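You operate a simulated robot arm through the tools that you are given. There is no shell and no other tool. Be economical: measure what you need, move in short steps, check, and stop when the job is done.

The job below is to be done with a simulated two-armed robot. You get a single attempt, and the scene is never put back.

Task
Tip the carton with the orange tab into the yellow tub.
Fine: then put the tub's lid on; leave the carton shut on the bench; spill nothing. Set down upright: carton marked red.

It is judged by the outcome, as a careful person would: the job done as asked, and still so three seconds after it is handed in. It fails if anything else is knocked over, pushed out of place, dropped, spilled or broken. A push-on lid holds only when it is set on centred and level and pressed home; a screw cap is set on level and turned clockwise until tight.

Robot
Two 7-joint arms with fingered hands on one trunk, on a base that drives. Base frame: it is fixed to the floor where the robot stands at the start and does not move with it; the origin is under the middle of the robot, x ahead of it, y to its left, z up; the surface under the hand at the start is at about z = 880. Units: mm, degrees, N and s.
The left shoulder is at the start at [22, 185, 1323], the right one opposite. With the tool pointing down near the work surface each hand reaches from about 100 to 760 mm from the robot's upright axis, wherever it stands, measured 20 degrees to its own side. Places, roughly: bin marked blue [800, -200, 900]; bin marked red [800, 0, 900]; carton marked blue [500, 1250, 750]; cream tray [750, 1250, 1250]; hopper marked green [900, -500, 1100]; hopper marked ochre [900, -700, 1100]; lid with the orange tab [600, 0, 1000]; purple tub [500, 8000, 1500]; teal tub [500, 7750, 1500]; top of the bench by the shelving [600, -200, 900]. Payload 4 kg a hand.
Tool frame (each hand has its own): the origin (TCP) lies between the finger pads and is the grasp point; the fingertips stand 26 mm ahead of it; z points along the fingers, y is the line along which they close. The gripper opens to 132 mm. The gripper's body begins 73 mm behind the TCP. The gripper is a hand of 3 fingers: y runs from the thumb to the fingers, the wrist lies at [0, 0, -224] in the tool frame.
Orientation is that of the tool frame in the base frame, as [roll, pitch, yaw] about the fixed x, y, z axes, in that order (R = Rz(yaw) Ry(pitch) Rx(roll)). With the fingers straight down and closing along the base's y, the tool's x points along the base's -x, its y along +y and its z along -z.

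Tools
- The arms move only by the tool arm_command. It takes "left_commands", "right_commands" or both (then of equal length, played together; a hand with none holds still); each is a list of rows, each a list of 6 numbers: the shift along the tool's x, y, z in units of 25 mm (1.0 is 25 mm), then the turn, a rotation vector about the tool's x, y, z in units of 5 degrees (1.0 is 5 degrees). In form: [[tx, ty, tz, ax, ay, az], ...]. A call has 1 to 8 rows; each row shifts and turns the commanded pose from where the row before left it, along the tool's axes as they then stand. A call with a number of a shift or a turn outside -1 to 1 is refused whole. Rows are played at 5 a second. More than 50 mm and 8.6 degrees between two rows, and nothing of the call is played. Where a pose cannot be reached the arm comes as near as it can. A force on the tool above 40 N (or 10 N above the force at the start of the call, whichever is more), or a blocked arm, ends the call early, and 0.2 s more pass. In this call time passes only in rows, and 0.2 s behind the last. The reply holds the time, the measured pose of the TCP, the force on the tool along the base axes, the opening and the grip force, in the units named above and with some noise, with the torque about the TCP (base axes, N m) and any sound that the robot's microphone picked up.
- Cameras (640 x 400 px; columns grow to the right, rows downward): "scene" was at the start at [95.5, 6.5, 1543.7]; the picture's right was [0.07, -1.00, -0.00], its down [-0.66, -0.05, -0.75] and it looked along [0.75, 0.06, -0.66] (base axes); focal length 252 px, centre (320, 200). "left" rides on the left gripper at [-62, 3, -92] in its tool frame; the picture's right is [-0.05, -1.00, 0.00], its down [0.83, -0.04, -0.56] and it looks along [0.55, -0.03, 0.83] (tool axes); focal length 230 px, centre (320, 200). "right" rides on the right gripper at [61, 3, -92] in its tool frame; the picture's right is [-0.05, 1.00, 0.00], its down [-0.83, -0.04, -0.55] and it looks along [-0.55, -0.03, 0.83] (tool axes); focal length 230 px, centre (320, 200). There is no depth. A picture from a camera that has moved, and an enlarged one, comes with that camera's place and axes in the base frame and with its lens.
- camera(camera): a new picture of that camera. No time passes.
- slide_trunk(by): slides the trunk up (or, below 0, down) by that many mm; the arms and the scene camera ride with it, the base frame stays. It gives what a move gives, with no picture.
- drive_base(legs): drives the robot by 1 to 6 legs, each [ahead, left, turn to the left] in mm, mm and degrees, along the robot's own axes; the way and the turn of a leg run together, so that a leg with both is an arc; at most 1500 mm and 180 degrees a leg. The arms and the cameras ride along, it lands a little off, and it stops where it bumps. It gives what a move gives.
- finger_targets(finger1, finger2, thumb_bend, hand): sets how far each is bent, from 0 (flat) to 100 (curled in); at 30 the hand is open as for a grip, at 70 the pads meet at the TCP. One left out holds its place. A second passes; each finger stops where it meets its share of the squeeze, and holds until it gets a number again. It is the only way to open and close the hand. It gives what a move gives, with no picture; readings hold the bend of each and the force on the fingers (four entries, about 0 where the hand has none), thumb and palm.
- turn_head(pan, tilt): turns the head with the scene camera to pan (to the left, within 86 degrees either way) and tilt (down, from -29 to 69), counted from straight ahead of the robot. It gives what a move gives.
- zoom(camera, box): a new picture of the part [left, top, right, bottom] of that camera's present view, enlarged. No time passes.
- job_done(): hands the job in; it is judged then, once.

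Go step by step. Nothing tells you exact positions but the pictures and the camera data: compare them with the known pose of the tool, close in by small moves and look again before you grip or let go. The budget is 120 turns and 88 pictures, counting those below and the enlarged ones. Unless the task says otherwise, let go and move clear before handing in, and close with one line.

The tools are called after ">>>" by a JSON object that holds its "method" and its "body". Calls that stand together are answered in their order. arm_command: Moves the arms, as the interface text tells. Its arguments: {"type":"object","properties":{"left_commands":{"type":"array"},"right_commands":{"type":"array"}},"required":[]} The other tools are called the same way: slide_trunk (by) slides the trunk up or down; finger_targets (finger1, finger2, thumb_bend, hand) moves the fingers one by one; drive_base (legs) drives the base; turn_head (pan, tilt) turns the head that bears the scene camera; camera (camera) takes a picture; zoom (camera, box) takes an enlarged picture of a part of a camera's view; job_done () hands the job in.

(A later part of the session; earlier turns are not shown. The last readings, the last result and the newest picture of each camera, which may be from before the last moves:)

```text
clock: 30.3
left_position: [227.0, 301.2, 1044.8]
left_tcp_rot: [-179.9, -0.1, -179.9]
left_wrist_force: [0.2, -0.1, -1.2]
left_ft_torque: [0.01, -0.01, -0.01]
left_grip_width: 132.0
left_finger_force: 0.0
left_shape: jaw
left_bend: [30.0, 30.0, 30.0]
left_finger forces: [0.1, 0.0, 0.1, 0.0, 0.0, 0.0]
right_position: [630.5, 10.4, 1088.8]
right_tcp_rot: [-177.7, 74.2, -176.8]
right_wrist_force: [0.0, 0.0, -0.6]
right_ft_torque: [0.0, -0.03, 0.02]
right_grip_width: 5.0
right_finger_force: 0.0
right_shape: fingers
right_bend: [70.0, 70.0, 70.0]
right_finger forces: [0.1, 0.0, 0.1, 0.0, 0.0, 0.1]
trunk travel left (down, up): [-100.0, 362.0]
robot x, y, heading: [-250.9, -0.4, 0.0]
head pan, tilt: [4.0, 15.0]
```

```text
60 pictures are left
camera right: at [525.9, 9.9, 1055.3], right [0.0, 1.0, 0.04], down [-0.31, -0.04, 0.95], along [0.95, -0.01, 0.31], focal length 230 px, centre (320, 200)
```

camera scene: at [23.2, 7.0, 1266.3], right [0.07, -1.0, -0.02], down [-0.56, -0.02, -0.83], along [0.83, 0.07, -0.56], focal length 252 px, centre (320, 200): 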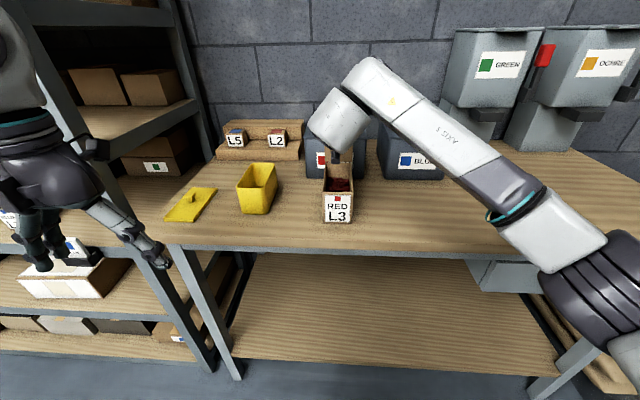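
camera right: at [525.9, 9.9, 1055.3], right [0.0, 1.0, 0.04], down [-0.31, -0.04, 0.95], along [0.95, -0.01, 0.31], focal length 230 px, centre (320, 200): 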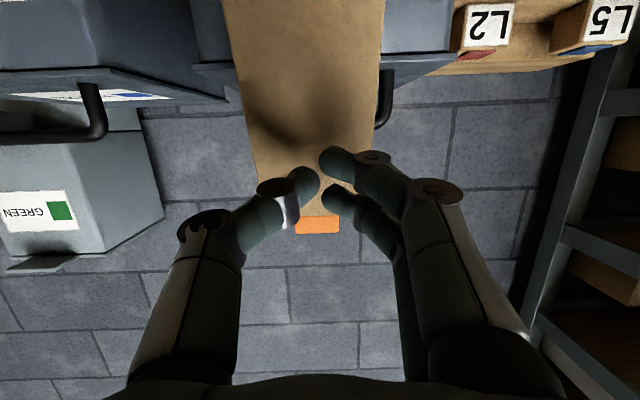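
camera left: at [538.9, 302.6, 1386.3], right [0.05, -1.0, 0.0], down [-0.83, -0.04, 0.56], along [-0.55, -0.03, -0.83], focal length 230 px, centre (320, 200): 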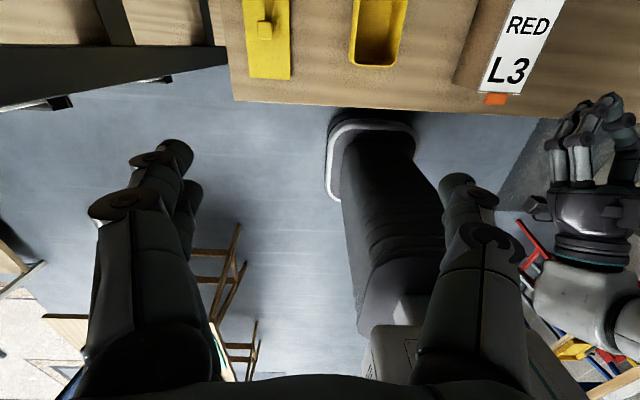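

The lid stays open at about 105–110° on its own. I'll withdraw the right hand, turn it back to pointing down, and open the fingers for gripping the carton.

>>> {"method": "arm_command", "body": {"right_commands": [[-0.3, 0, -1, 0, 0, 0], [-0.3, 0, -1, 0, 0, 0], [-0.3, 0, -1, 0, 0, 0], [-0.3, 0, -1, 0, 0, 0], [-0.3, 0, -1, 0, 0, 0], [-0.3, 0, -1, 0, 0, 0], [-0.3, 0, -1, 0, 0, 0], [-0.3, 0, -1, 0, 0, 0]]}}

>>> {"method": "arm_command", "body": {"right_commands": [[0, 0, 0, 0, 1, 0], [0, 0, 0, 0, 1, 0], [0, 0, 0, 0, 1, 0], [0, 0, 0, 0, 1, 0], [0, 0, 0, 0, 1, 0], [0, 0, 0, 0, 1, 0], [0, 0, 0, 0, 1, 0], [0, 0, 0, 0, 1, 0]]}}

>>> {"method": "slide_trunk", "body": {"by": 150}}

>>> {"method": "finger_targets", "body": {"hand": "right", "finger1": 30, "finger2": 30, "thumb_bend": 30}}

```text
clock: 32.1
left_position: [225.6, 300.5, 1045.5]
left_tcp_rot: [-179.9, 0.1, -180.0]
left_wrist_force: [-0.7, -0.2, -0.3]
left_ft_torque: [-0.02, 0.03, 0.01]
left_grip_width: 131.6
left_finger_force: 0.0
left_shape: jaw
left_bend: [30.0, 30.0, 30.0]
left_finger forces: [0.1, 0.0, 0.0, 0.0, 0.1, 0.0]
right_position: [456.2, 9.1, 1203.6]
right_tcp_rot: [-177.7, 74.3, -176.8]
right_wrist_force: [-0.8, 0.5, -0.2]
right_ft_torque: [0.0, 0.02, -0.02]
right_grip_width: 5.3
right_finger_force: 0.1
right_shape: fingers
right_bend: [70.0, 70.0, 70.0]
right_finger forces: [0.0, 0.1, 0.0, 0.0, 0.0, 0.0]
trunk travel left (down, up): [-100.0, 362.0]
robot x, y, heading: [-255.0, 2.6, 0.1]
head pan, tilt: [4.0, 15.0]
```

```text
clock: 33.9
left_position: [227.7, 301.0, 1043.7]
left_tcp_rot: [180.0, -0.2, -179.9]
left_wrist_force: [0.2, -0.2, -0.5]
left_ft_torque: [0.0, 0.02, -0.03]
left_grip_width: 132.1
left_finger_force: 0.1
left_shape: jaw
left_bend: [30.0, 30.0, 30.0]
left_finger forces: [0.0, 0.1, 0.1, 0.0, 0.1, 0.1]
right_position: [455.7, 8.2, 1203.4]
right_tcp_rot: [-179.2, 34.3, -178.5]
right_wrist_force: [0.1, -0.5, -0.7]
right_ft_torque: [0.0, -0.02, -0.01]
right_grip_width: 5.4
right_finger_force: 0.0
right_shape: fingers
right_bend: [70.0, 70.0, 70.0]
right_finger forces: [0.1, 0.0, 0.0, 0.0, 0.0, 0.0]
trunk travel left (down, up): [-100.0, 362.0]
robot x, y, heading: [-245.1, 1.9, -0.1]
head pan, tilt: [4.0, 15.0]
```

```text
clock: 35.6
left_position: [227.9, 300.9, 1194.6]
left_tcp_rot: [-180.0, -0.1, -179.9]
left_wrist_force: [-0.5, 0.4, 0.1]
left_ft_torque: [0.03, 0.01, -0.01]
left_grip_width: 131.9
left_finger_force: 0.0
left_shape: jaw
left_bend: [30.0, 30.0, 30.0]
left_finger forces: [0.1, 0.0, 0.0, 0.0, 0.0, 0.1]
right_position: [457.4, 8.0, 1352.0]
right_tcp_rot: [-179.4, 34.2, -178.6]
right_wrist_force: [-0.3, 0.0, 0.3]
right_ft_torque: [-0.01, -0.06, 0.01]
right_grip_width: 5.1
right_finger_force: 0.1
right_shape: fingers
right_bend: [70.0, 70.0, 70.0]
right_finger forces: [0.0, 0.0, 0.0, 0.0, 0.1, 0.0]
trunk travel left (down, up): [-250.0, 212.0]
robot x, y, heading: [-251.2, -0.3, 0.1]
head pan, tilt: [4.0, 15.0]
```

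```text
clock: 36.6
left_position: [227.5, 300.8, 1195.1]
left_tcp_rot: [180.0, -0.1, -179.9]
left_wrist_force: [0.0, 0.3, 0.0]
left_ft_torque: [0.03, 0.01, 0.0]
left_grip_width: 131.8
left_finger_force: 0.0
left_shape: jaw
left_bend: [30.0, 30.0, 30.0]
left_finger forces: [0.1, 0.1, 0.0, 0.0, 0.1, 0.1]
right_position: [456.8, 7.4, 1352.8]
right_tcp_rot: [-179.4, 34.2, -178.6]
right_wrist_force: [1.7, -0.3, -0.2]
right_ft_torque: [-0.02, 0.03, 0.03]
right_grip_width: 133.9
right_finger_force: 0.0
right_shape: fingers
right_bend: [30.0, 30.0, 30.0]
right_finger forces: [0.0, 0.0, 0.0, 0.1, 0.0, 0.1]
trunk travel left (down, up): [-250.0, 212.0]
robot x, y, heading: [-251.3, 0.3, 0.6]
head pan, tilt: [4.0, 15.0]
```

Turning the hand fully down (leaning 10° for the later tilt) and driving forward 150 mm.

>>> {"method": "arm_command", "body": {"right_commands": [[0, 0, 0, 0, 1, 0], [0, 0, 0, 0, 1, 0], [0, 0, 0, 0, 1, 0], [0, 0, 0, 0, 1, 0], [0, 0, 0, 0, 1, 0], [0, 0, 0, 0, 1, 0], [0, 0, 0, 0, 1, 0], [0, 0, 0, 0, 1, 0]]}}

>>> {"method": "drive_base", "body": {"legs": [[150, 0, 0]]}}

>>> {"method": "turn_head", "body": {"pan": 4, "tilt": 35}}

>>> {"method": "camera", "body": {"camera": "scene"}}

>>> {"method": "camera", "body": {"camera": "right"}}

```text
clock: 38.4
left_position: [226.6, 300.8, 1193.9]
left_tcp_rot: [180.0, 0.1, -179.9]
left_wrist_force: [0.3, -0.1, 0.5]
left_ft_torque: [0.01, 0.01, 0.01]
left_grip_width: 131.9
left_finger_force: 0.1
left_shape: jaw
left_bend: [30.0, 30.0, 30.0]
left_finger forces: [0.0, 0.0, 0.0, 0.1, 0.0, 0.1]
right_position: [400.3, -10.2, 1316.4]
right_tcp_rot: [-179.3, 2.9, -178.6]
right_wrist_force: [0.1, 0.3, -0.9]
right_ft_torque: [0.04, -0.02, 0.0]
right_grip_width: 134.0
right_finger_force: 0.1
right_shape: fingers
right_bend: [30.0, 30.0, 30.0]
right_finger forces: [0.0, 0.0, 0.0, 0.1, 0.1, 0.0]
right hand out of reach, approached as far as the arm can: row 3, 4, 5, 6, 7, 8
trunk travel left (down, up): [-250.0, 212.0]
robot x, y, heading: [-250.1, 0.3, -0.0]
head pan, tilt: [4.0, 15.0]
```

```text
clock: 39.8
left_position: [377.0, 300.0, 1196.4]
left_tcp_rot: [180.0, 0.1, -179.9]
left_wrist_force: [1.2, -0.4, 0.3]
left_ft_torque: [-0.02, 0.03, 0.02]
left_grip_width: 131.8
left_finger_force: 0.1
left_shape: jaw
left_bend: [30.0, 30.0, 30.0]
left_finger forces: [0.0, 0.0, 0.0, 0.0, 0.0, 0.0]
right_position: [548.9, -11.5, 1317.2]
right_tcp_rot: [-179.4, 3.2, -178.7]
right_wrist_force: [0.4, 0.3, 0.6]
right_ft_torque: [-0.02, -0.03, 0.01]
right_grip_width: 134.1
right_finger_force: 0.1
right_shape: fingers
right_bend: [30.0, 30.0, 30.0]
right_finger forces: [0.1, 0.1, 0.0, 0.0, 0.0, 0.0]
trunk travel left (down, up): [-250.0, 212.0]
robot x, y, heading: [-97.2, 0.1, 0.1]
head pan, tilt: [4.0, 15.0]
```

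```text
clock: 40.6
left_position: [379.7, 299.1, 1194.6]
left_tcp_rot: [180.0, -0.1, 179.9]
left_wrist_force: [0.4, -0.5, -0.1]
left_ft_torque: [-0.01, 0.01, 0.0]
left_grip_width: 132.0
left_finger_force: 0.0
left_shape: jaw
left_bend: [30.0, 30.0, 30.0]
left_finger forces: [0.1, 0.0, 0.1, 0.0, 0.1, 0.0]
right_position: [552.3, -11.3, 1316.3]
right_tcp_rot: [-179.4, 3.0, -178.8]
right_wrist_force: [0.2, 0.8, 0.4]
right_ft_torque: [0.0, 0.03, 0.0]
right_grip_width: 134.1
right_finger_force: 0.0
right_shape: fingers
right_bend: [30.0, 30.0, 30.0]
right_finger forces: [0.0, 0.0, 0.0, 0.1, 0.1, 0.1]
trunk travel left (down, up): [-250.0, 212.0]
robot x, y, heading: [-95.7, -2.5, 0.3]
head pan, tilt: [4.0, 35.0]
```

```text
59 pictures are left
camera scene: at [46.3, 6.6, 1438.0], right [0.07, -1.0, -0.01], down [-0.66, -0.04, -0.75], along [0.75, 0.06, -0.66], focal length 252 px, centre (320, 200)
```

scene: 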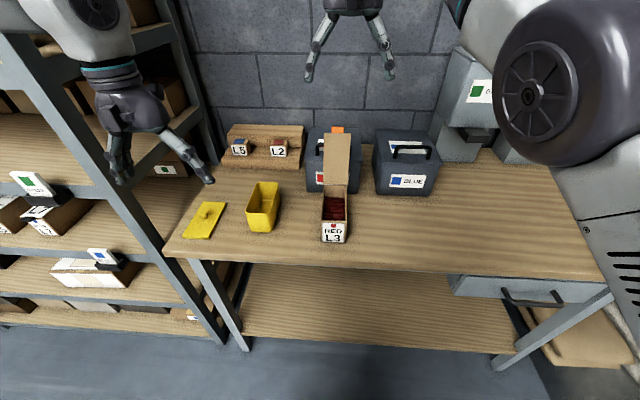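

```text
58 pictures are left
camera right: at [486.3, -8.8, 1405.2], right [0.03, 1.0, -0.01], down [0.8, -0.02, 0.6], along [0.6, -0.03, -0.8], focal length 230 px, centre (320, 200)
```

right: 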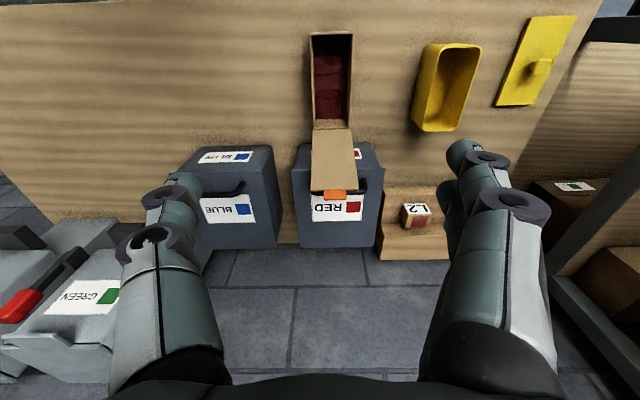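

A good overhead view of everything. Zooming to measure the carton and tub precisely.

>>> {"method": "zoom", "body": {"camera": "right", "box": [290, 10, 590, 200]}}

>>> {"method": "zoom", "body": {"camera": "scene", "box": [180, 110, 370, 250]}}

```text
2.11 times, centred on (440, 105) of right
camera zoom: at [486.3, -8.8, 1405.2], right [0.03, 1.0, -0.01], down [0.8, -0.02, 0.6], along [0.6, -0.03, -0.8], focal length 484 px, centre (67, 400)
```

zoom: 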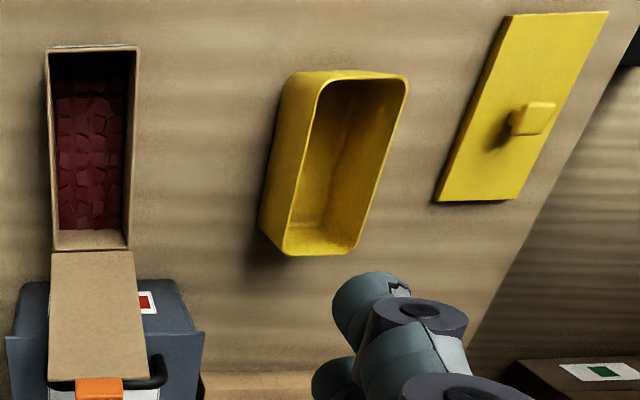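

```text
2.86 times, centred on (275, 180) of scene
camera zoom: at [46.3, 6.6, 1438.0], right [0.07, -1.0, -0.01], down [-0.66, -0.04, -0.75], along [0.75, 0.06, -0.66], focal length 721 px, centre (449, 257)
```

zoom: 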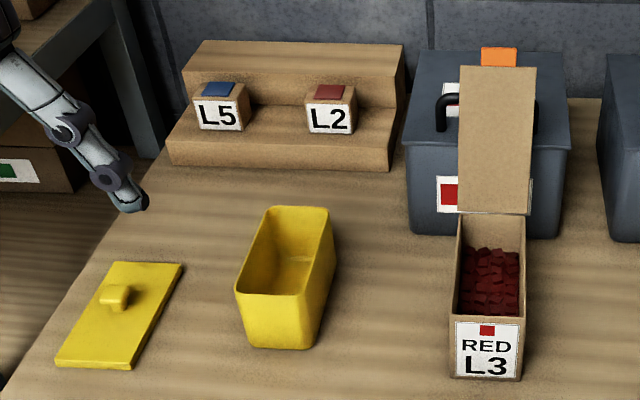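

Carton centre is about [567, 4], rim z≈968; tub centre about [585, 216], rim z≈962. Descending over the carton with the open hand to just above the rim.

>>> {"method": "arm_command", "body": {"right_commands": [[0, 0, 0, 0, 0.87, 0], [0, 0, 0, 0, 0.87, 0], [0, 0, 0, 0, 0.87, 0], [-0.25, 0.05, 0.99, 0, 0, 0], [-0.25, 0.05, 0.99, 0, 0, 0], [-0.25, 0.05, 0.99, 0, 0, 0], [-0.25, 0.05, 0.99, 0, 0, 0], [-0.25, 0.05, 0.99, 0, 0, 0]]}}

>>> {"method": "arm_command", "body": {"right_commands": [[-0.25, 0.05, 0.99, 0, 0, 0], [-0.25, 0.05, 0.99, 0, 0, 0], [-0.25, 0.05, 0.99, 0, 0, 0], [-0.25, 0.05, 0.99, 0, 0, 0], [-0.25, 0.05, 0.99, 0, 0, 0], [-0.25, 0.05, 0.99, 0, 0, 0]]}}

>>> {"method": "camera", "body": {"camera": "scene"}}

>>> {"method": "camera", "body": {"camera": "right"}}

```text
clock: 42.5
left_position: [380.2, 301.1, 1194.1]
left_tcp_rot: [180.0, -0.1, -179.9]
left_wrist_force: [0.1, 1.0, 0.7]
left_ft_torque: [-0.02, 0.01, 0.01]
left_grip_width: 131.9
left_finger_force: 0.0
left_shape: jaw
left_bend: [30.0, 30.0, 30.0]
left_finger forces: [0.1, 0.1, 0.0, 0.1, 0.1, 0.0]
right_position: [591.5, -4.7, 1190.3]
right_tcp_rot: [-179.4, 2.8, -178.8]
right_wrist_force: [-0.1, 0.1, -0.5]
right_ft_torque: [-0.04, 0.01, 0.04]
right_grip_width: 134.2
right_finger_force: 0.0
right_shape: fingers
right_bend: [30.0, 30.0, 30.0]
right_finger forces: [0.1, 0.1, 0.0, 0.0, 0.0, 0.0]
right hand out of reach, approached as far as the arm can: row 1, 2, 3
trunk travel left (down, up): [-250.0, 212.0]
robot x, y, heading: [-98.4, -3.0, 0.1]
head pan, tilt: [4.0, 35.0]
```

```text
clock: 43.9
left_position: [380.4, 298.8, 1194.2]
left_tcp_rot: [179.8, -0.2, -179.9]
left_wrist_force: [-0.1, 0.3, -0.3]
left_ft_torque: [0.04, 0.01, 0.0]
left_grip_width: 132.0
left_finger_force: 0.1
left_shape: jaw
left_bend: [30.0, 30.0, 30.0]
left_finger forces: [0.0, 0.0, 0.0, 0.1, 0.0, 0.1]
right_position: [621.5, 0.0, 1046.5]
right_tcp_rot: [-179.4, 3.0, -178.8]
right_wrist_force: [0.3, -0.1, -0.1]
right_ft_torque: [-0.01, -0.02, 0.01]
right_grip_width: 134.0
right_finger_force: 0.1
right_shape: fingers
right_bend: [30.0, 30.0, 30.0]
right_finger forces: [0.0, 0.1, 0.0, 0.1, 0.0, 0.1]
right hand out of reach, approached as far as the arm can: row 5, 6
trunk travel left (down, up): [-250.0, 212.0]
robot x, y, heading: [-102.7, -1.1, 0.1]
head pan, tilt: [4.0, 35.0]
```

```text
55 pictures are left
camera scene: at [47.0, 4.4, 1437.7], right [0.07, -1.0, -0.01], down [-0.66, -0.04, -0.75], along [0.74, 0.06, -0.67], focal length 252 px, centre (320, 200)
```

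scene: 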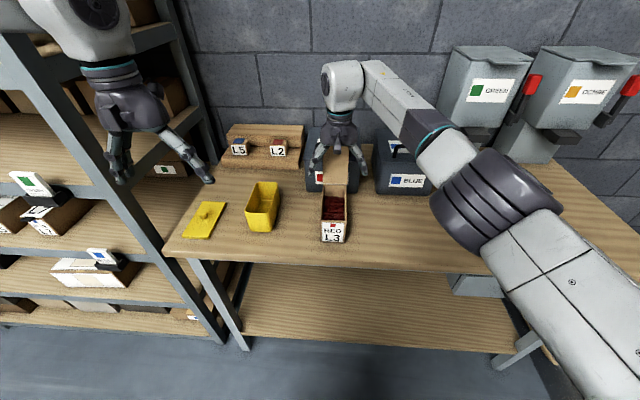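

```text
54 pictures are left
camera right: at [554.6, 1.5, 1136.0], right [0.03, 1.0, -0.01], down [0.8, -0.02, 0.6], along [0.6, -0.03, -0.8], focal length 230 px, centre (320, 200)
```

right: 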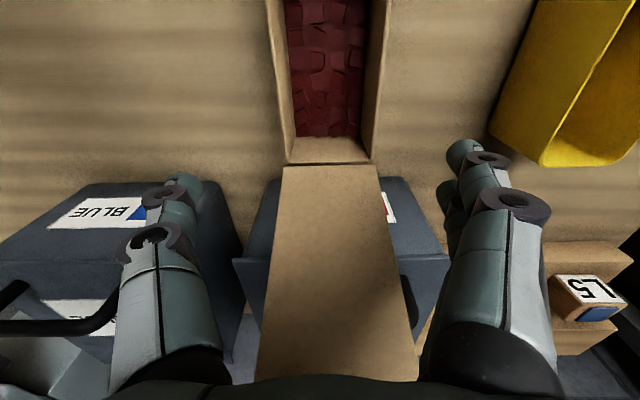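

The hand went too far forward (x=621) because the lean wasn't reachable. I'll pull back over the bench front and bring the base 100 mm nearer.

>>> {"method": "arm_command", "body": {"right_commands": [[1, 0, 0, 0, 0, 0], [1, 0, 0, 0, 0, 0], [1, 0, 0, 0, 0, 0], [1, 0, 0, 0, 0, 0], [1, 0, 0, 0, 0, 0], [1, 0, 0, 0, 0, 0]]}}

>>> {"method": "drive_base", "body": {"legs": [[100, 0, 0]]}}

>>> {"method": "arm_command", "body": {"right_commands": [[0, 0, 0, 0, 0.6, 0], [0, 0, 0, 0, 0.6, 0]]}}

>>> {"method": "camera", "body": {"camera": "right"}}

```text
clock: 45.2
left_position: [378.6, 301.0, 1194.1]
left_tcp_rot: [-180.0, 0.0, -180.0]
left_wrist_force: [-0.1, 0.5, 0.2]
left_ft_torque: [-0.04, 0.02, -0.01]
left_grip_width: 132.0
left_finger_force: 0.0
left_shape: jaw
left_bend: [30.0, 30.0, 30.0]
left_finger forces: [0.1, 0.0, 0.0, 0.0, 0.0, 0.0]
right_position: [466.3, -1.8, 1041.3]
right_tcp_rot: [-179.5, 3.1, -178.9]
right_wrist_force: [-0.3, -0.1, -0.8]
right_ft_torque: [0.0, -0.02, -0.01]
right_grip_width: 134.2
right_finger_force: 0.1
right_shape: fingers
right_bend: [30.0, 30.0, 30.0]
right_finger forces: [0.0, 0.1, 0.0, 0.0, 0.1, 0.1]
trunk travel left (down, up): [-250.0, 212.0]
robot x, y, heading: [-100.6, 3.3, -0.2]
head pan, tilt: [4.0, 35.0]
```

```text
clock: 46.4
left_position: [477.6, 300.9, 1194.4]
left_tcp_rot: [-180.0, 0.0, -179.9]
left_wrist_force: [-0.2, 0.6, -0.2]
left_ft_torque: [0.0, 0.04, 0.01]
left_grip_width: 132.0
left_finger_force: 0.1
left_shape: jaw
left_bend: [30.0, 30.0, 30.0]
left_finger forces: [0.0, 0.0, 0.0, 0.1, 0.0, 0.1]
right_position: [563.9, -2.8, 1040.5]
right_tcp_rot: [-179.4, 3.2, -178.8]
right_wrist_force: [-0.3, 0.1, 0.2]
right_ft_torque: [0.01, 0.03, -0.01]
right_grip_width: 134.4
right_finger_force: 0.0
right_shape: fingers
right_bend: [30.0, 30.0, 30.0]
right_finger forces: [0.0, 0.0, 0.0, 0.1, 0.1, 0.1]
trunk travel left (down, up): [-250.0, 212.0]
robot x, y, heading: [1.0, -0.3, -0.0]
head pan, tilt: [4.0, 35.0]
```

```text
clock: 47.0
left_position: [478.2, 301.0, 1195.3]
left_tcp_rot: [-179.9, 0.0, -179.9]
left_wrist_force: [-0.5, -0.1, -0.2]
left_ft_torque: [0.01, 0.0, 0.03]
left_grip_width: 131.9
left_finger_force: 0.0
left_shape: jaw
left_bend: [30.0, 30.0, 30.0]
left_finger forces: [0.1, 0.1, 0.1, 0.0, 0.1, 0.1]
right_position: [565.5, -1.7, 1041.3]
right_tcp_rot: [-179.3, -3.0, -178.8]
right_wrist_force: [-0.4, 0.0, 0.8]
right_ft_torque: [0.01, 0.0, 0.0]
right_grip_width: 134.0
right_finger_force: 0.0
right_shape: fingers
right_bend: [30.0, 30.0, 30.0]
right_finger forces: [0.1, 0.0, 0.1, 0.1, 0.0, 0.1]
trunk travel left (down, up): [-250.0, 212.0]
robot x, y, heading: [-0.9, 1.7, 0.1]
head pan, tilt: [4.0, 35.0]
```

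```text
53 pictures are left
camera right: at [508.8, -0.1, 1136.8], right [0.03, 1.0, -0.01], down [0.86, -0.02, 0.51], along [0.51, -0.03, -0.86], focal length 230 px, centre (320, 200)
```

right: 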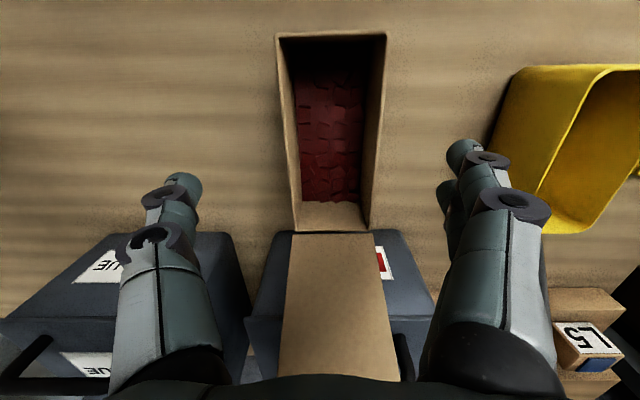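

Now the lean is reachable. Leaning 9° more and lowering so the fingers straddle the carton's sides.

>>> {"method": "arm_command", "body": {"right_commands": [[0, 0, 0, 0, 0.9, 0], [0, 0, 0, 0, 0.9, 0], [-0.28, 0.06, 0.9, 0, 0, 0], [-0.28, 0.06, 0.9, 0, 0, 0], [-0.28, 0.06, 0.9, 0, 0, 0]]}}

>>> {"method": "camera", "body": {"camera": "right"}}

>>> {"method": "zoom", "body": {"camera": "scene", "box": [240, 100, 400, 240]}}

```text
clock: 48.2
left_position: [477.3, 301.3, 1194.6]
left_tcp_rot: [-180.0, -0.1, -179.8]
left_wrist_force: [0.7, -0.5, 0.2]
left_ft_torque: [0.01, 0.02, -0.01]
left_grip_width: 132.0
left_finger_force: 0.1
left_shape: jaw
left_bend: [30.0, 30.0, 30.0]
left_finger forces: [0.1, 0.0, 0.0, 0.1, 0.0, 0.0]
right_position: [571.5, 1.6, 970.0]
right_tcp_rot: [-179.4, -11.8, -178.8]
right_wrist_force: [-0.6, -0.1, 0.2]
right_ft_torque: [-0.02, 0.05, 0.01]
right_grip_width: 134.2
right_finger_force: 0.0
right_shape: fingers
right_bend: [30.0, 30.0, 30.0]
right_finger forces: [0.1, 0.0, 0.0, 0.1, 0.0, 0.0]
trunk travel left (down, up): [-250.0, 212.0]
robot x, y, heading: [-0.2, -1.3, 0.3]
head pan, tilt: [4.0, 35.0]
```

```text
52 pictures are left
camera right: at [531.4, 4.4, 1073.9], right [0.03, 1.0, -0.02], down [0.93, -0.02, 0.37], along [0.37, -0.03, -0.93], focal length 230 px, centre (320, 200)
```

right: 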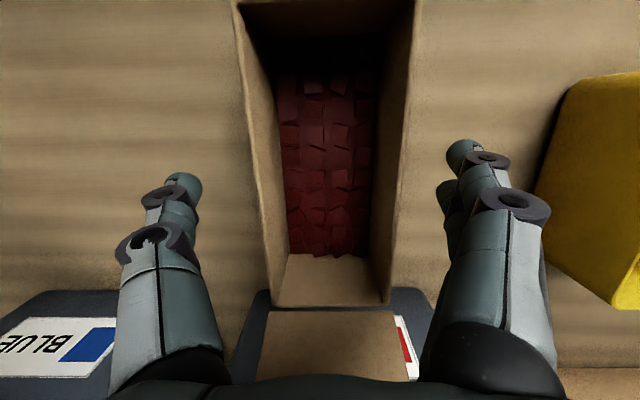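

```text
2.86 times, centred on (320, 170) of scene
camera zoom: at [144.5, 6.7, 1438.0], right [0.07, -1.0, -0.01], down [-0.66, -0.04, -0.75], along [0.74, 0.06, -0.66], focal length 721 px, centre (320, 286)
```

zoom: 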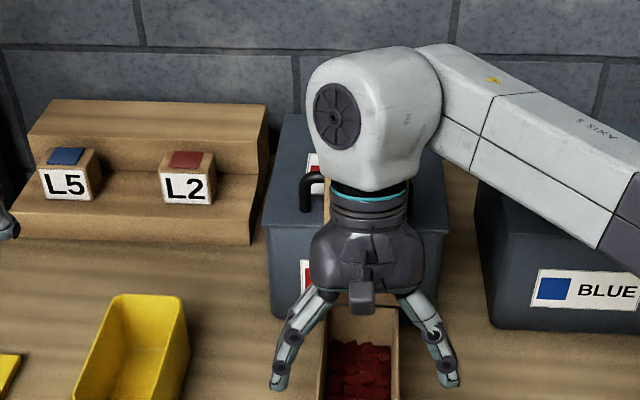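

The fingers straddle the carton evenly. Lowering another 36 mm and closing.

>>> {"method": "arm_command", "body": {"right_commands": [[-0.15, 0.05, 0.7, 0, 0, 0], [-0.15, 0.05, 0.7, 0, 0, 0]]}}

>>> {"method": "finger_targets", "body": {"hand": "right", "finger1": 65, "finger2": 65, "thumb_bend": 65}}

>>> {"method": "camera", "body": {"camera": "right"}}

```text
clock: 48.8
left_position: [477.4, 301.1, 1194.8]
left_tcp_rot: [180.0, 0.0, -179.9]
left_wrist_force: [-0.2, -0.1, -0.2]
left_ft_torque: [0.02, 0.03, 0.01]
left_grip_width: 131.8
left_finger_force: 0.2
left_shape: jaw
left_bend: [30.0, 30.0, 30.0]
left_finger forces: [0.1, 0.0, 0.0, 0.0, 0.0, 0.0]
right_position: [572.4, 2.3, 935.5]
right_tcp_rot: [-179.4, -11.7, -179.0]
right_wrist_force: [-0.5, 0.0, 0.5]
right_ft_torque: [-0.02, -0.03, -0.01]
right_grip_width: 134.2
right_finger_force: 0.0
right_shape: fingers
right_bend: [30.0, 30.0, 30.0]
right_finger forces: [0.0, 0.0, 0.1, 0.1, 0.0, 0.0]
trunk travel left (down, up): [-250.0, 212.0]
robot x, y, heading: [1.3, -3.5, 0.1]
head pan, tilt: [4.0, 35.0]
```

```text
clock: 49.8
left_position: [476.3, 299.9, 1195.6]
left_tcp_rot: [-179.9, 0.1, -179.9]
left_wrist_force: [0.1, -0.6, 0.2]
left_ft_torque: [-0.03, 0.02, 0.01]
left_grip_width: 132.1
left_finger_force: 0.1
left_shape: jaw
left_bend: [30.0, 30.0, 30.0]
left_finger forces: [0.1, 0.0, 0.0, 0.1, 0.0, 0.1]
right_position: [571.8, 3.3, 934.9]
right_tcp_rot: [-179.3, -11.9, -178.9]
right_wrist_force: [-0.8, -1.1, 0.8]
right_ft_torque: [0.29, -0.01, -0.07]
right_grip_width: 67.6
right_finger_force: 19.1
right_shape: fingers
right_bend: [49.0, 49.0, 57.0]
right_finger forces: [9.1, 9.2, 0.0, 0.0, 19.1, 0.0]
trunk travel left (down, up): [-250.0, 212.0]
robot x, y, heading: [-0.6, -2.4, 0.1]
head pan, tilt: [4.0, 35.0]
```

```text
50 pictures are left
camera right: at [530.9, 6.2, 1039.1], right [0.03, 1.0, -0.02], down [0.93, -0.02, 0.37], along [0.37, -0.03, -0.93], focal length 230 px, centre (320, 200)
```

right: 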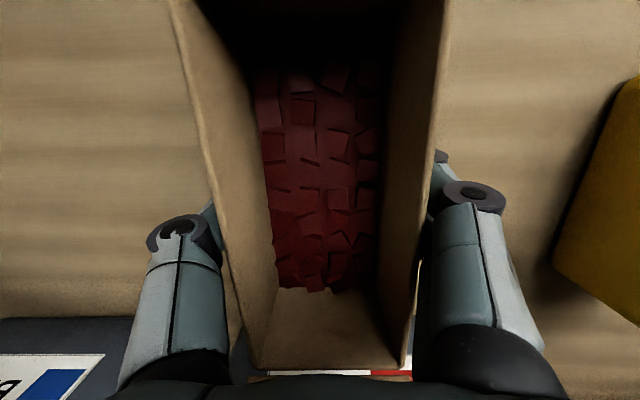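

Firm grip, 19 N over the 68 mm width. Lifting a little to check it holds.

>>> {"method": "arm_command", "body": {"right_commands": [[0.12, 0, -0.6, 0, 0, 0], [0.12, 0, -0.6, 0, 0, 0], [0.2, 0, -0.98, 0, 0, 0]]}}

>>> {"method": "zoom", "body": {"camera": "scene", "box": [240, 100, 400, 240]}}

```text
clock: 50.6
left_position: [478.1, 300.6, 1194.8]
left_tcp_rot: [180.0, 0.1, -179.9]
left_wrist_force: [0.2, -1.0, -0.6]
left_ft_torque: [0.01, 0.0, 0.0]
left_grip_width: 131.8
left_finger_force: 0.2
left_shape: jaw
left_bend: [30.0, 30.0, 30.0]
left_finger forces: [0.1, 0.1, 0.0, 0.0, 0.0, 0.0]
right_position: [571.6, 4.1, 991.5]
right_tcp_rot: [-179.3, -11.8, -179.1]
right_wrist_force: [-0.3, -0.1, -5.4]
right_ft_torque: [-0.02, 0.0, -0.01]
right_grip_width: 67.1
right_finger_force: 18.0
right_shape: fingers
right_bend: [49.0, 49.0, 57.0]
right_finger forces: [9.0, 8.9, 0.0, 0.0, 18.0, 0.0]
trunk travel left (down, up): [-250.0, 212.0]
robot x, y, heading: [2.8, 3.6, 0.1]
head pan, tilt: [4.0, 35.0]
```

```text
2.86 times, centred on (320, 170) of scene
camera zoom: at [144.2, 6.9, 1438.0], right [0.07, -1.0, -0.01], down [-0.66, -0.04, -0.75], along [0.74, 0.06, -0.66], focal length 721 px, centre (320, 286)
```

zoom: 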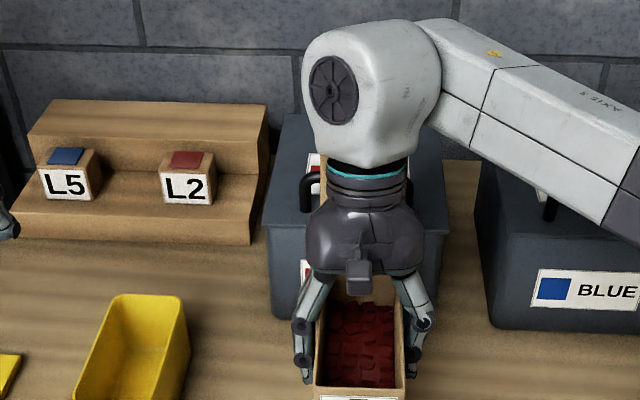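

The carton holds (about 5 N) with the lid resting open. I'll lift it well clear while moving the left hand back out of the way.

>>> {"method": "arm_command", "body": {"right_commands": [[0.385, 0, -0.874, 0, 0, 0], [0.385, 0, -0.874, 0, 0, 0], [0.385, 0, -0.874, 0, 0, 0], [0.385, 0, -0.874, 0, 0, 0], [0.385, 0, -0.874, 0, 0, 0], [0.385, 0, -0.874, 0, 0, 0]], "left_commands": [[1, 0, 0, 0, 0, 0], [1, 0, 0, 0, 0, 0], [1, 0, 0, 0, 0, 0], [1, 0, 0, 0, 0, 0], [1, 0.5, 0, 0, 0, 0], [1, 0.5, 0, 0, 0, 0]]}}

>>> {"method": "camera", "body": {"camera": "scene"}}

```text
clock: 52.0
left_position: [327.7, 326.6, 1193.6]
left_tcp_rot: [179.9, 0.0, -180.0]
left_wrist_force: [-0.1, -0.7, 0.5]
left_ft_torque: [-0.04, -0.01, 0.0]
left_grip_width: 132.1
left_finger_force: 0.1
left_shape: jaw
left_bend: [30.0, 30.0, 30.0]
left_finger forces: [0.1, 0.1, 0.1, 0.0, 0.1, 0.0]
right_position: [541.7, 5.9, 1131.7]
right_tcp_rot: [-179.3, -11.8, -178.9]
right_wrist_force: [-0.2, 0.6, -6.3]
right_ft_torque: [-0.06, 0.01, 0.04]
right_grip_width: 67.4
right_finger_force: 18.3
right_shape: fingers
right_bend: [49.0, 49.0, 57.0]
right_finger forces: [9.2, 8.8, 0.0, 0.0, 17.8, 0.0]
trunk travel left (down, up): [-250.0, 212.0]
robot x, y, heading: [4.0, -0.3, 0.1]
head pan, tilt: [4.0, 35.0]
```

```text
48 pictures are left
camera scene: at [143.1, 8.1, 1438.2], right [0.07, -1.0, -0.01], down [-0.66, -0.04, -0.75], along [0.75, 0.06, -0.66], focal length 252 px, centre (320, 200)
```

scene: 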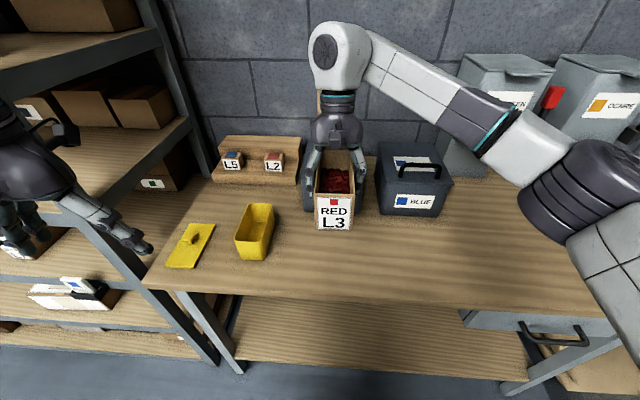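

Now yawing the carton left so its front faces right (−y), keeping it upright.

>>> {"method": "arm_command", "body": {"right_commands": [[0, 0, 0, 0.204, 0, -0.979], [0, 0, 0, 0.204, 0, -0.979], [0, 0, 0, 0.204, 0, -0.979], [0, 0, 0, 0.204, 0, -0.979], [0, 0, 0, 0.204, 0, -0.979], [0, 0, 0, 0.204, 0, -0.979], [0, 0, 0, 0.204, 0, -0.979], [0, 0, 0, 0.204, 0, -0.979]]}}

>>> {"method": "arm_command", "body": {"right_commands": [[0, 0, 0, 0.204, 0, -0.979], [0, 0, 0, 0.204, 0, -0.979], [0, 0, 0, 0.204, 0, -0.979], [0, 0, 0, 0.204, 0, -0.979], [0, 0, 0, 0.204, 0, -0.979], [0, 0, 0, 0.204, 0, -0.979], [0, 0, 0, 0.204, 0, -0.979], [0, 0, 0, 0.204, 0, -0.979]]}}

>>> {"method": "camera", "body": {"camera": "scene"}}

```text
clock: 53.8
left_position: [327.3, 325.8, 1192.1]
left_tcp_rot: [-180.0, -0.1, -179.9]
left_wrist_force: [-0.2, -0.4, -0.1]
left_ft_torque: [-0.01, -0.01, 0.02]
left_grip_width: 131.9
left_finger_force: 0.0
left_shape: jaw
left_bend: [30.0, 30.0, 30.0]
left_finger forces: [0.0, 0.0, 0.0, 0.1, 0.1, 0.0]
right_position: [543.0, 6.4, 1131.1]
right_tcp_rot: [-179.5, -12.3, -138.8]
right_wrist_force: [0.8, -0.3, -5.5]
right_ft_torque: [-0.01, -0.01, -0.02]
right_grip_width: 67.5
right_finger_force: 17.8
right_shape: fingers
right_bend: [49.0, 49.0, 57.0]
right_finger forces: [9.2, 8.9, 0.0, 0.0, 17.9, 0.0]
trunk travel left (down, up): [-250.0, 212.0]
robot x, y, heading: [-3.7, -1.2, 0.0]
head pan, tilt: [4.0, 35.0]
```

```text
clock: 55.6
left_position: [329.2, 325.9, 1193.4]
left_tcp_rot: [180.0, 0.0, -179.9]
left_wrist_force: [0.7, 0.1, -0.4]
left_ft_torque: [-0.01, -0.03, -0.01]
left_grip_width: 131.9
left_finger_force: 0.2
left_shape: jaw
left_bend: [30.0, 30.0, 30.0]
left_finger forces: [0.0, 0.0, 0.0, 0.0, 0.1, 0.0]
right_position: [543.6, 6.4, 1130.5]
right_tcp_rot: [179.9, -12.4, -98.8]
right_wrist_force: [0.0, -1.0, -5.5]
right_ft_torque: [0.01, 0.02, 0.01]
right_grip_width: 67.2
right_finger_force: 18.3
right_shape: fingers
right_bend: [49.0, 49.0, 57.0]
right_finger forces: [9.1, 8.9, 0.0, 0.0, 18.0, 0.1]
trunk travel left (down, up): [-250.0, 212.0]
robot x, y, heading: [0.5, -1.3, -0.2]
head pan, tilt: [4.0, 35.0]
```

```text
47 pictures are left
camera scene: at [144.4, 6.8, 1438.0], right [0.07, -1.0, -0.01], down [-0.66, -0.04, -0.75], along [0.74, 0.06, -0.66], focal length 252 px, centre (320, 200)
```

scene: 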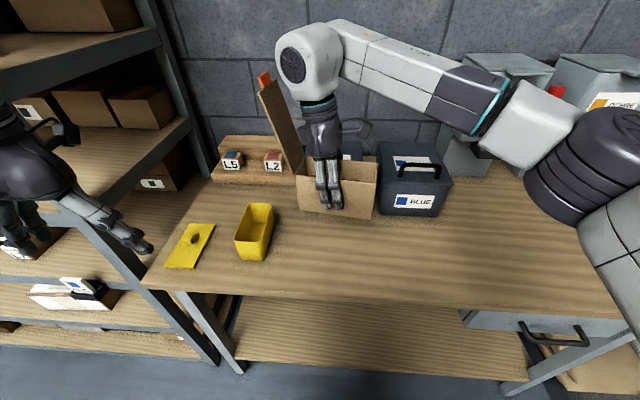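

The yaw works well. I'll finish it and move the upright carton left toward the tub.

>>> {"method": "arm_command", "body": {"right_commands": [[0, 0, 0, 0.204, 0, -0.979], [0, 0, 0, 0.18, 0, -0.86], [-0.98, -0.205, -0.204, 0, 0, 0], [-0.98, -0.205, -0.204, 0, 0, 0], [-0.98, -0.205, -0.204, 0, 0, 0], [-0.98, -0.205, -0.204, 0, 0, 0], [-0.98, -0.205, -0.204, 0, 0, 0], [-0.98, -0.205, -0.204, 0, 0, 0]]}}

>>> {"method": "arm_command", "body": {"right_commands": [[-0.98, -0.205, -0.204, 0, 0, 0], [-0.98, -0.205, -0.204, 0, 0, 0], [-0.98, 0, -0.204, 0, 0, 0], [-0.98, 0, -0.204, 0, 0, 0]]}}

>>> {"method": "camera", "body": {"camera": "scene"}}

```text
clock: 57.4
left_position: [328.6, 328.6, 1192.7]
left_tcp_rot: [-179.9, 0.0, -179.9]
left_wrist_force: [0.3, 0.3, -0.1]
left_ft_torque: [-0.04, -0.02, 0.01]
left_grip_width: 131.9
left_finger_force: 0.1
left_shape: jaw
left_bend: [30.0, 30.0, 30.0]
left_finger forces: [0.0, 0.0, 0.0, 0.0, 0.1, 0.1]
right_position: [572.5, 147.9, 1129.2]
right_tcp_rot: [180.0, -12.3, -89.5]
right_wrist_force: [0.4, -0.6, -5.8]
right_ft_torque: [0.01, -0.03, -0.01]
right_grip_width: 67.4
right_finger_force: 17.5
right_shape: fingers
right_bend: [49.0, 49.0, 57.0]
right_finger forces: [8.9, 8.7, 0.0, 0.0, 17.6, 0.1]
right hand out of reach, approached as far as the arm can: row 8
trunk travel left (down, up): [-250.0, 212.0]
robot x, y, heading: [0.4, 1.9, 0.1]
head pan, tilt: [4.0, 35.0]
```

```text
clock: 58.4
left_position: [329.3, 326.7, 1194.2]
left_tcp_rot: [180.0, 0.1, -179.9]
left_wrist_force: [0.0, -0.3, 0.3]
left_ft_torque: [-0.01, -0.01, 0.0]
left_grip_width: 131.7
left_finger_force: 0.1
left_shape: jaw
left_bend: [30.0, 30.0, 30.0]
left_finger forces: [0.0, 0.0, 0.0, 0.1, 0.1, 0.0]
right_position: [562.4, 152.3, 1128.4]
right_tcp_rot: [179.9, -12.4, -89.5]
right_wrist_force: [0.9, -0.3, -5.9]
right_ft_torque: [0.03, -0.01, -0.02]
right_grip_width: 67.4
right_finger_force: 17.3
right_shape: fingers
right_bend: [49.0, 49.0, 57.0]
right_finger forces: [8.9, 8.8, 0.1, 0.0, 17.8, 0.0]
right hand out of reach, approached as far as the arm can: row 1, 2, 3, 4
trunk travel left (down, up): [-250.0, 212.0]
robot x, y, heading: [1.5, -1.9, 0.1]
head pan, tilt: [4.0, 35.0]
```

```text
46 pictures are left
camera scene: at [144.4, 7.5, 1438.0], right [0.07, -1.0, -0.01], down [-0.66, -0.04, -0.75], along [0.74, 0.06, -0.66], focal length 252 px, centre (320, 200)
```

scene: 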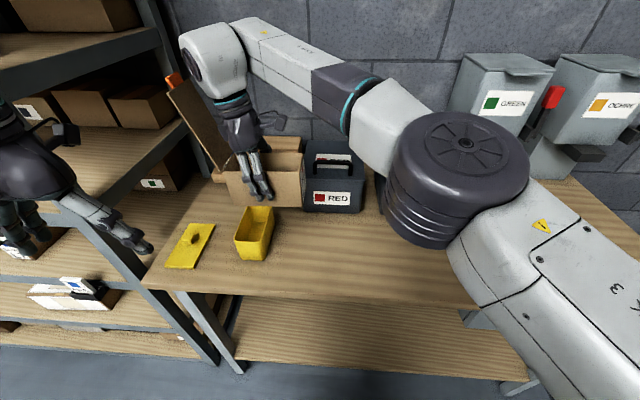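

The arm is at its reach limit toward the left. The floor to the left is free and the shelf starts at x≈507, so I'll drive the base 160 mm left with the carton held high and upright.

>>> {"method": "drive_base", "body": {"legs": [[0, 160, 0]]}}

>>> {"method": "camera", "body": {"camera": "right"}}

>>> {"method": "camera", "body": {"camera": "scene"}}

```text
clock: 59.8
left_position: [329.7, 482.4, 1193.0]
left_tcp_rot: [179.8, 0.0, 180.0]
left_wrist_force: [-0.5, 0.1, 0.0]
left_ft_torque: [0.03, 0.01, 0.03]
left_grip_width: 131.8
left_finger_force: 0.1
left_shape: jaw
left_bend: [30.0, 30.0, 30.0]
left_finger forces: [0.0, 0.0, 0.0, 0.0, 0.0, 0.0]
right_position: [564.1, 307.9, 1128.9]
right_tcp_rot: [179.9, -12.3, -89.5]
right_wrist_force: [0.6, 0.2, -6.1]
right_ft_torque: [0.0, -0.01, 0.02]
right_grip_width: 67.2
right_finger_force: 17.6
right_shape: fingers
right_bend: [49.0, 49.0, 57.0]
right_finger forces: [9.0, 8.8, 0.1, 0.0, 17.7, 0.1]
trunk travel left (down, up): [-250.0, 212.0]
robot x, y, heading: [5.7, 155.8, 0.2]
head pan, tilt: [4.0, 35.0]
```

```text
45 pictures are left
camera right: at [560.3, 266.3, 1232.7], right [-1.0, 0.04, -0.01], down [0.04, 0.93, 0.36], along [0.02, 0.36, -0.93], focal length 230 px, centre (320, 200)
```

right: 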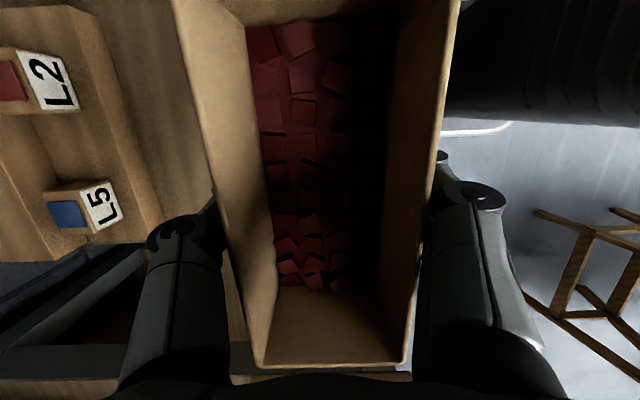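

```text
44 pictures are left
camera scene: at [144.4, 162.6, 1438.0], right [0.07, -1.0, -0.01], down [-0.66, -0.04, -0.75], along [0.74, 0.06, -0.66], focal length 252 px, centre (320, 200)
```

scene: 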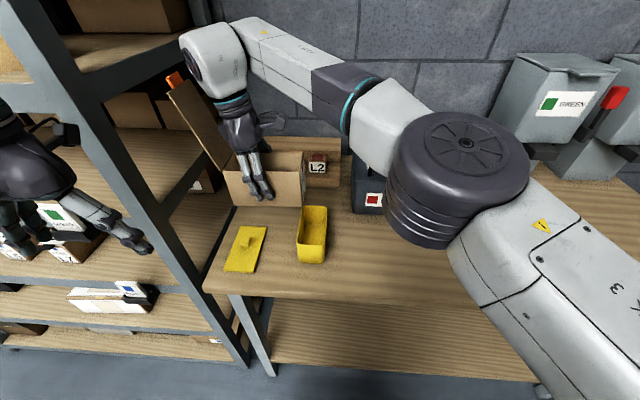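

Carton is beside and above the tub. Tilting the first 30° and aligning in x.

>>> {"method": "arm_command", "body": {"right_commands": [[0, -0.14, 0, 0, -1, 0], [0, -0.14, 0, 0, -1, 0], [0, -0.14, 0, 0, -1, 0], [0, -0.14, 0, 0, -1, 0], [0, -0.14, 0, 0, -1, 0], [0, -0.14, 0, 0, -1, 0]]}}

>>> {"method": "camera", "body": {"camera": "scene"}}

>>> {"method": "camera", "body": {"camera": "right"}}

```text
clock: 61.2
left_position: [329.4, 482.0, 1194.7]
left_tcp_rot: [180.0, -0.2, -180.0]
left_wrist_force: [-1.1, -0.7, 0.3]
left_ft_torque: [-0.04, -0.01, 0.01]
left_grip_width: 131.9
left_finger_force: 0.1
left_shape: jaw
left_bend: [30.0, 30.0, 30.0]
left_finger forces: [0.1, 0.0, 0.1, 0.1, 0.0, 0.0]
right_position: [584.9, 308.0, 1128.3]
right_tcp_rot: [179.9, 17.8, -89.7]
right_wrist_force: [0.4, -1.1, -6.4]
right_ft_torque: [-0.02, -0.02, -0.03]
right_grip_width: 67.2
right_finger_force: 18.0
right_shape: fingers
right_bend: [49.0, 49.0, 57.0]
right_finger forces: [8.9, 8.8, 0.0, 0.1, 17.7, 0.0]
trunk travel left (down, up): [-250.0, 212.0]
robot x, y, heading: [-3.3, 160.8, 0.1]
head pan, tilt: [4.0, 35.0]
```

```text
43 pictures are left
camera scene: at [144.9, 163.5, 1437.9], right [0.07, -1.0, -0.01], down [-0.66, -0.04, -0.75], along [0.74, 0.06, -0.67], focal length 252 px, centre (320, 200)
```

scene: 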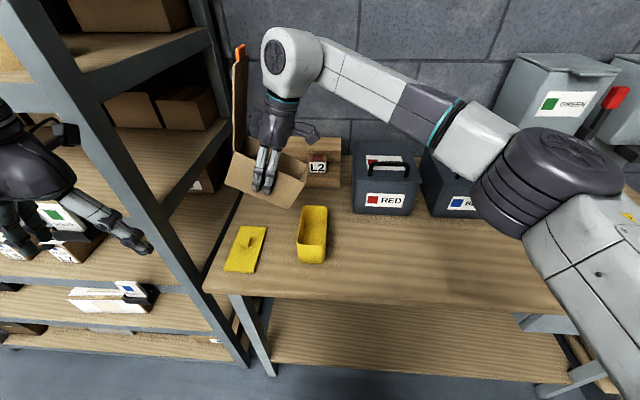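

```text
42 pictures are left
camera right: at [581.8, 220.4, 1198.7], right [-1.0, 0.04, 0.02], down [0.04, 0.62, 0.78], along [0.02, 0.78, -0.62], focal length 230 px, centre (320, 200)
```

right: 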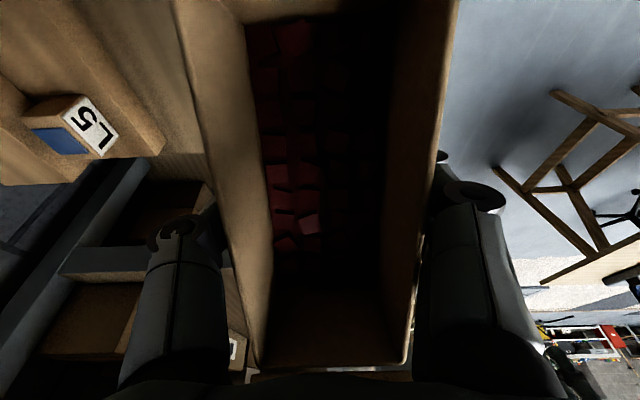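

Contents still settled, lip about 155 mm above the tub rim. Lowering while tilting to 45°.

>>> {"method": "arm_command", "body": {"right_commands": [[0.297, 0, 0.913, 0, -1, 0], [0.375, 0, 0.884, 0, -1, 0], [0.451, 0, 0.848, 0, -1, 0], [0.28, 0, 0.436, 0, 0, 0]]}}

>>> {"method": "zoom", "body": {"camera": "scene", "box": [210, 130, 370, 290]}}

>>> {"method": "camera", "body": {"camera": "right"}}

```text
clock: 62.2
left_position: [330.0, 483.5, 1192.9]
left_tcp_rot: [179.9, -0.1, -180.0]
left_wrist_force: [-0.3, -0.7, 0.0]
left_ft_torque: [-0.01, -0.01, -0.02]
left_grip_width: 131.9
left_finger_force: 0.0
left_shape: jaw
left_bend: [30.0, 30.0, 30.0]
left_finger forces: [0.1, 0.0, 0.0, 0.0, 0.1, 0.0]
right_position: [583.3, 308.6, 1042.8]
right_tcp_rot: [179.9, 32.7, -89.6]
right_wrist_force: [0.7, -1.0, -6.4]
right_ft_torque: [-0.07, -0.01, -0.04]
right_grip_width: 67.4
right_finger_force: 18.1
right_shape: fingers
right_bend: [49.0, 49.0, 57.0]
right_finger forces: [8.9, 8.8, 0.0, 0.0, 17.7, 0.0]
trunk travel left (down, up): [-250.0, 212.0]
robot x, y, heading: [-0.0, 156.9, 0.3]
head pan, tilt: [4.0, 35.0]
```

```text
2.50 times, centred on (290, 210) of scene
camera zoom: at [144.7, 164.6, 1438.0], right [0.07, -1.0, -0.01], down [-0.66, -0.04, -0.75], along [0.74, 0.06, -0.67], focal length 631 px, centre (395, 175)
```

zoom: 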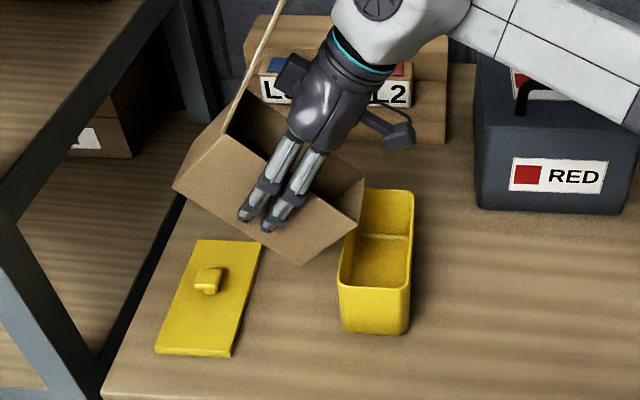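

```text
40 pictures are left
camera right: at [581.4, 206.4, 1088.4], right [-1.0, 0.04, 0.03], down [0.04, 0.4, 0.92], along [0.02, 0.92, -0.4], focal length 230 px, centre (320, 200)
```

right: 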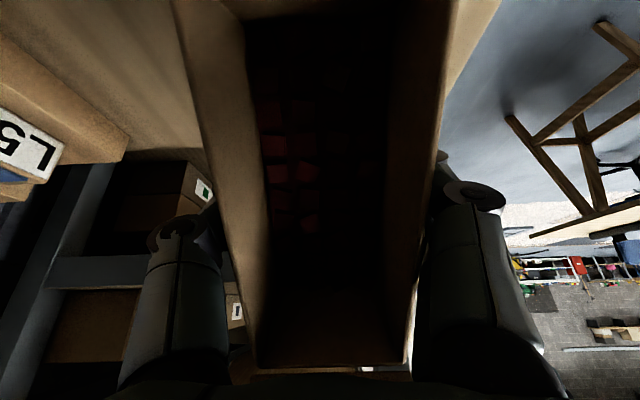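

The lip is just above the tub at y≈235, a few mm too far left, so I'll shift it 8 mm toward the tub's middle while tilting to 60°.

>>> {"method": "arm_command", "body": {"right_commands": [[0.205, 0, -0.214, 0, -1, 0], [0.185, 0, -0.231, 0, -1, 0], [0.164, 0, -0.246, 0, -1, 0]]}}

>>> {"method": "zoom", "body": {"camera": "scene", "box": [210, 130, 370, 290]}}

```text
clock: 63.0
left_position: [329.4, 482.9, 1192.5]
left_tcp_rot: [180.0, 0.0, 179.9]
left_wrist_force: [0.0, 0.4, 0.5]
left_ft_torque: [0.02, 0.0, -0.03]
left_grip_width: 131.7
left_finger_force: 0.1
left_shape: jaw
left_bend: [30.0, 30.0, 30.0]
left_finger forces: [0.0, 0.0, 0.1, 0.0, 0.0, 0.0]
right_position: [584.2, 285.9, 1049.0]
right_tcp_rot: [179.9, 47.7, -89.9]
right_wrist_force: [0.0, -0.1, -6.1]
right_ft_torque: [-0.11, -0.01, 0.01]
right_grip_width: 67.3
right_finger_force: 17.9
right_shape: fingers
right_bend: [49.0, 49.0, 57.0]
right_finger forces: [8.9, 8.9, 0.1, 0.0, 17.8, 0.0]
trunk travel left (down, up): [-250.0, 212.0]
robot x, y, heading: [-0.2, 156.4, 0.2]
head pan, tilt: [4.0, 35.0]
```

```text
2.50 times, centred on (290, 210) of scene
camera zoom: at [144.5, 163.6, 1438.0], right [0.07, -1.0, -0.01], down [-0.66, -0.04, -0.75], along [0.74, 0.06, -0.66], focal length 631 px, centre (395, 175)
```

zoom: 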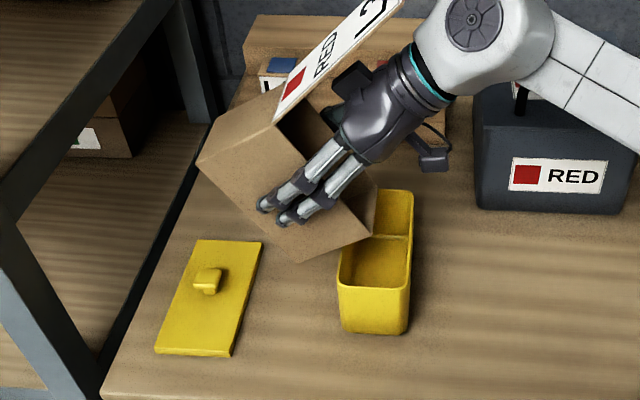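

The lid rests against the hand as expected and the lip is centred over the tub, about 35 mm above the rim. Tilting on slowly to 75°.

>>> {"method": "arm_command", "body": {"right_commands": [[0, 0, -0.1, 0, -0.5, 0], [0, 0, -0.1, 0, -0.5, 0], [0, 0, -0.1, 0, -0.5, 0], [-0.016, 0, -0.1, 0, -0.5, 0], [-0.016, 0, -0.1, 0, -0.5, 0], [-0.02, 0, -0.1, 0, -0.5, 0]]}}

>>> {"method": "zoom", "body": {"camera": "scene", "box": [210, 130, 370, 290]}}

```text
clock: 64.4
left_position: [329.5, 482.1, 1193.6]
left_tcp_rot: [-179.9, 0.0, 179.9]
left_wrist_force: [-0.4, 0.1, 0.3]
left_ft_torque: [-0.01, -0.03, -0.01]
left_grip_width: 131.9
left_finger_force: 0.0
left_shape: jaw
left_bend: [30.0, 30.0, 30.0]
left_finger forces: [0.0, 0.0, 0.0, 0.0, 0.0, 0.0]
right_position: [583.4, 274.9, 1059.3]
right_tcp_rot: [179.7, 62.6, -89.8]
right_wrist_force: [-0.8, 0.4, -5.5]
right_ft_torque: [-0.04, -0.03, 0.01]
right_grip_width: 67.2
right_finger_force: 18.0
right_shape: fingers
right_bend: [49.0, 49.0, 57.0]
right_finger forces: [9.0, 9.0, 0.0, 0.0, 17.9, 0.0]
trunk travel left (down, up): [-250.0, 212.0]
robot x, y, heading: [0.0, 157.8, 0.2]
head pan, tilt: [4.0, 35.0]
```

```text
2.50 times, centred on (290, 210) of scene
camera zoom: at [144.4, 163.9, 1438.0], right [0.07, -1.0, -0.01], down [-0.66, -0.04, -0.75], along [0.74, 0.06, -0.66], focal length 631 px, centre (395, 175)
```

zoom: 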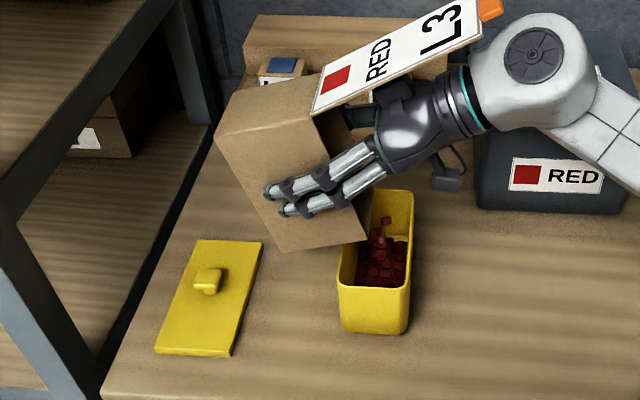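

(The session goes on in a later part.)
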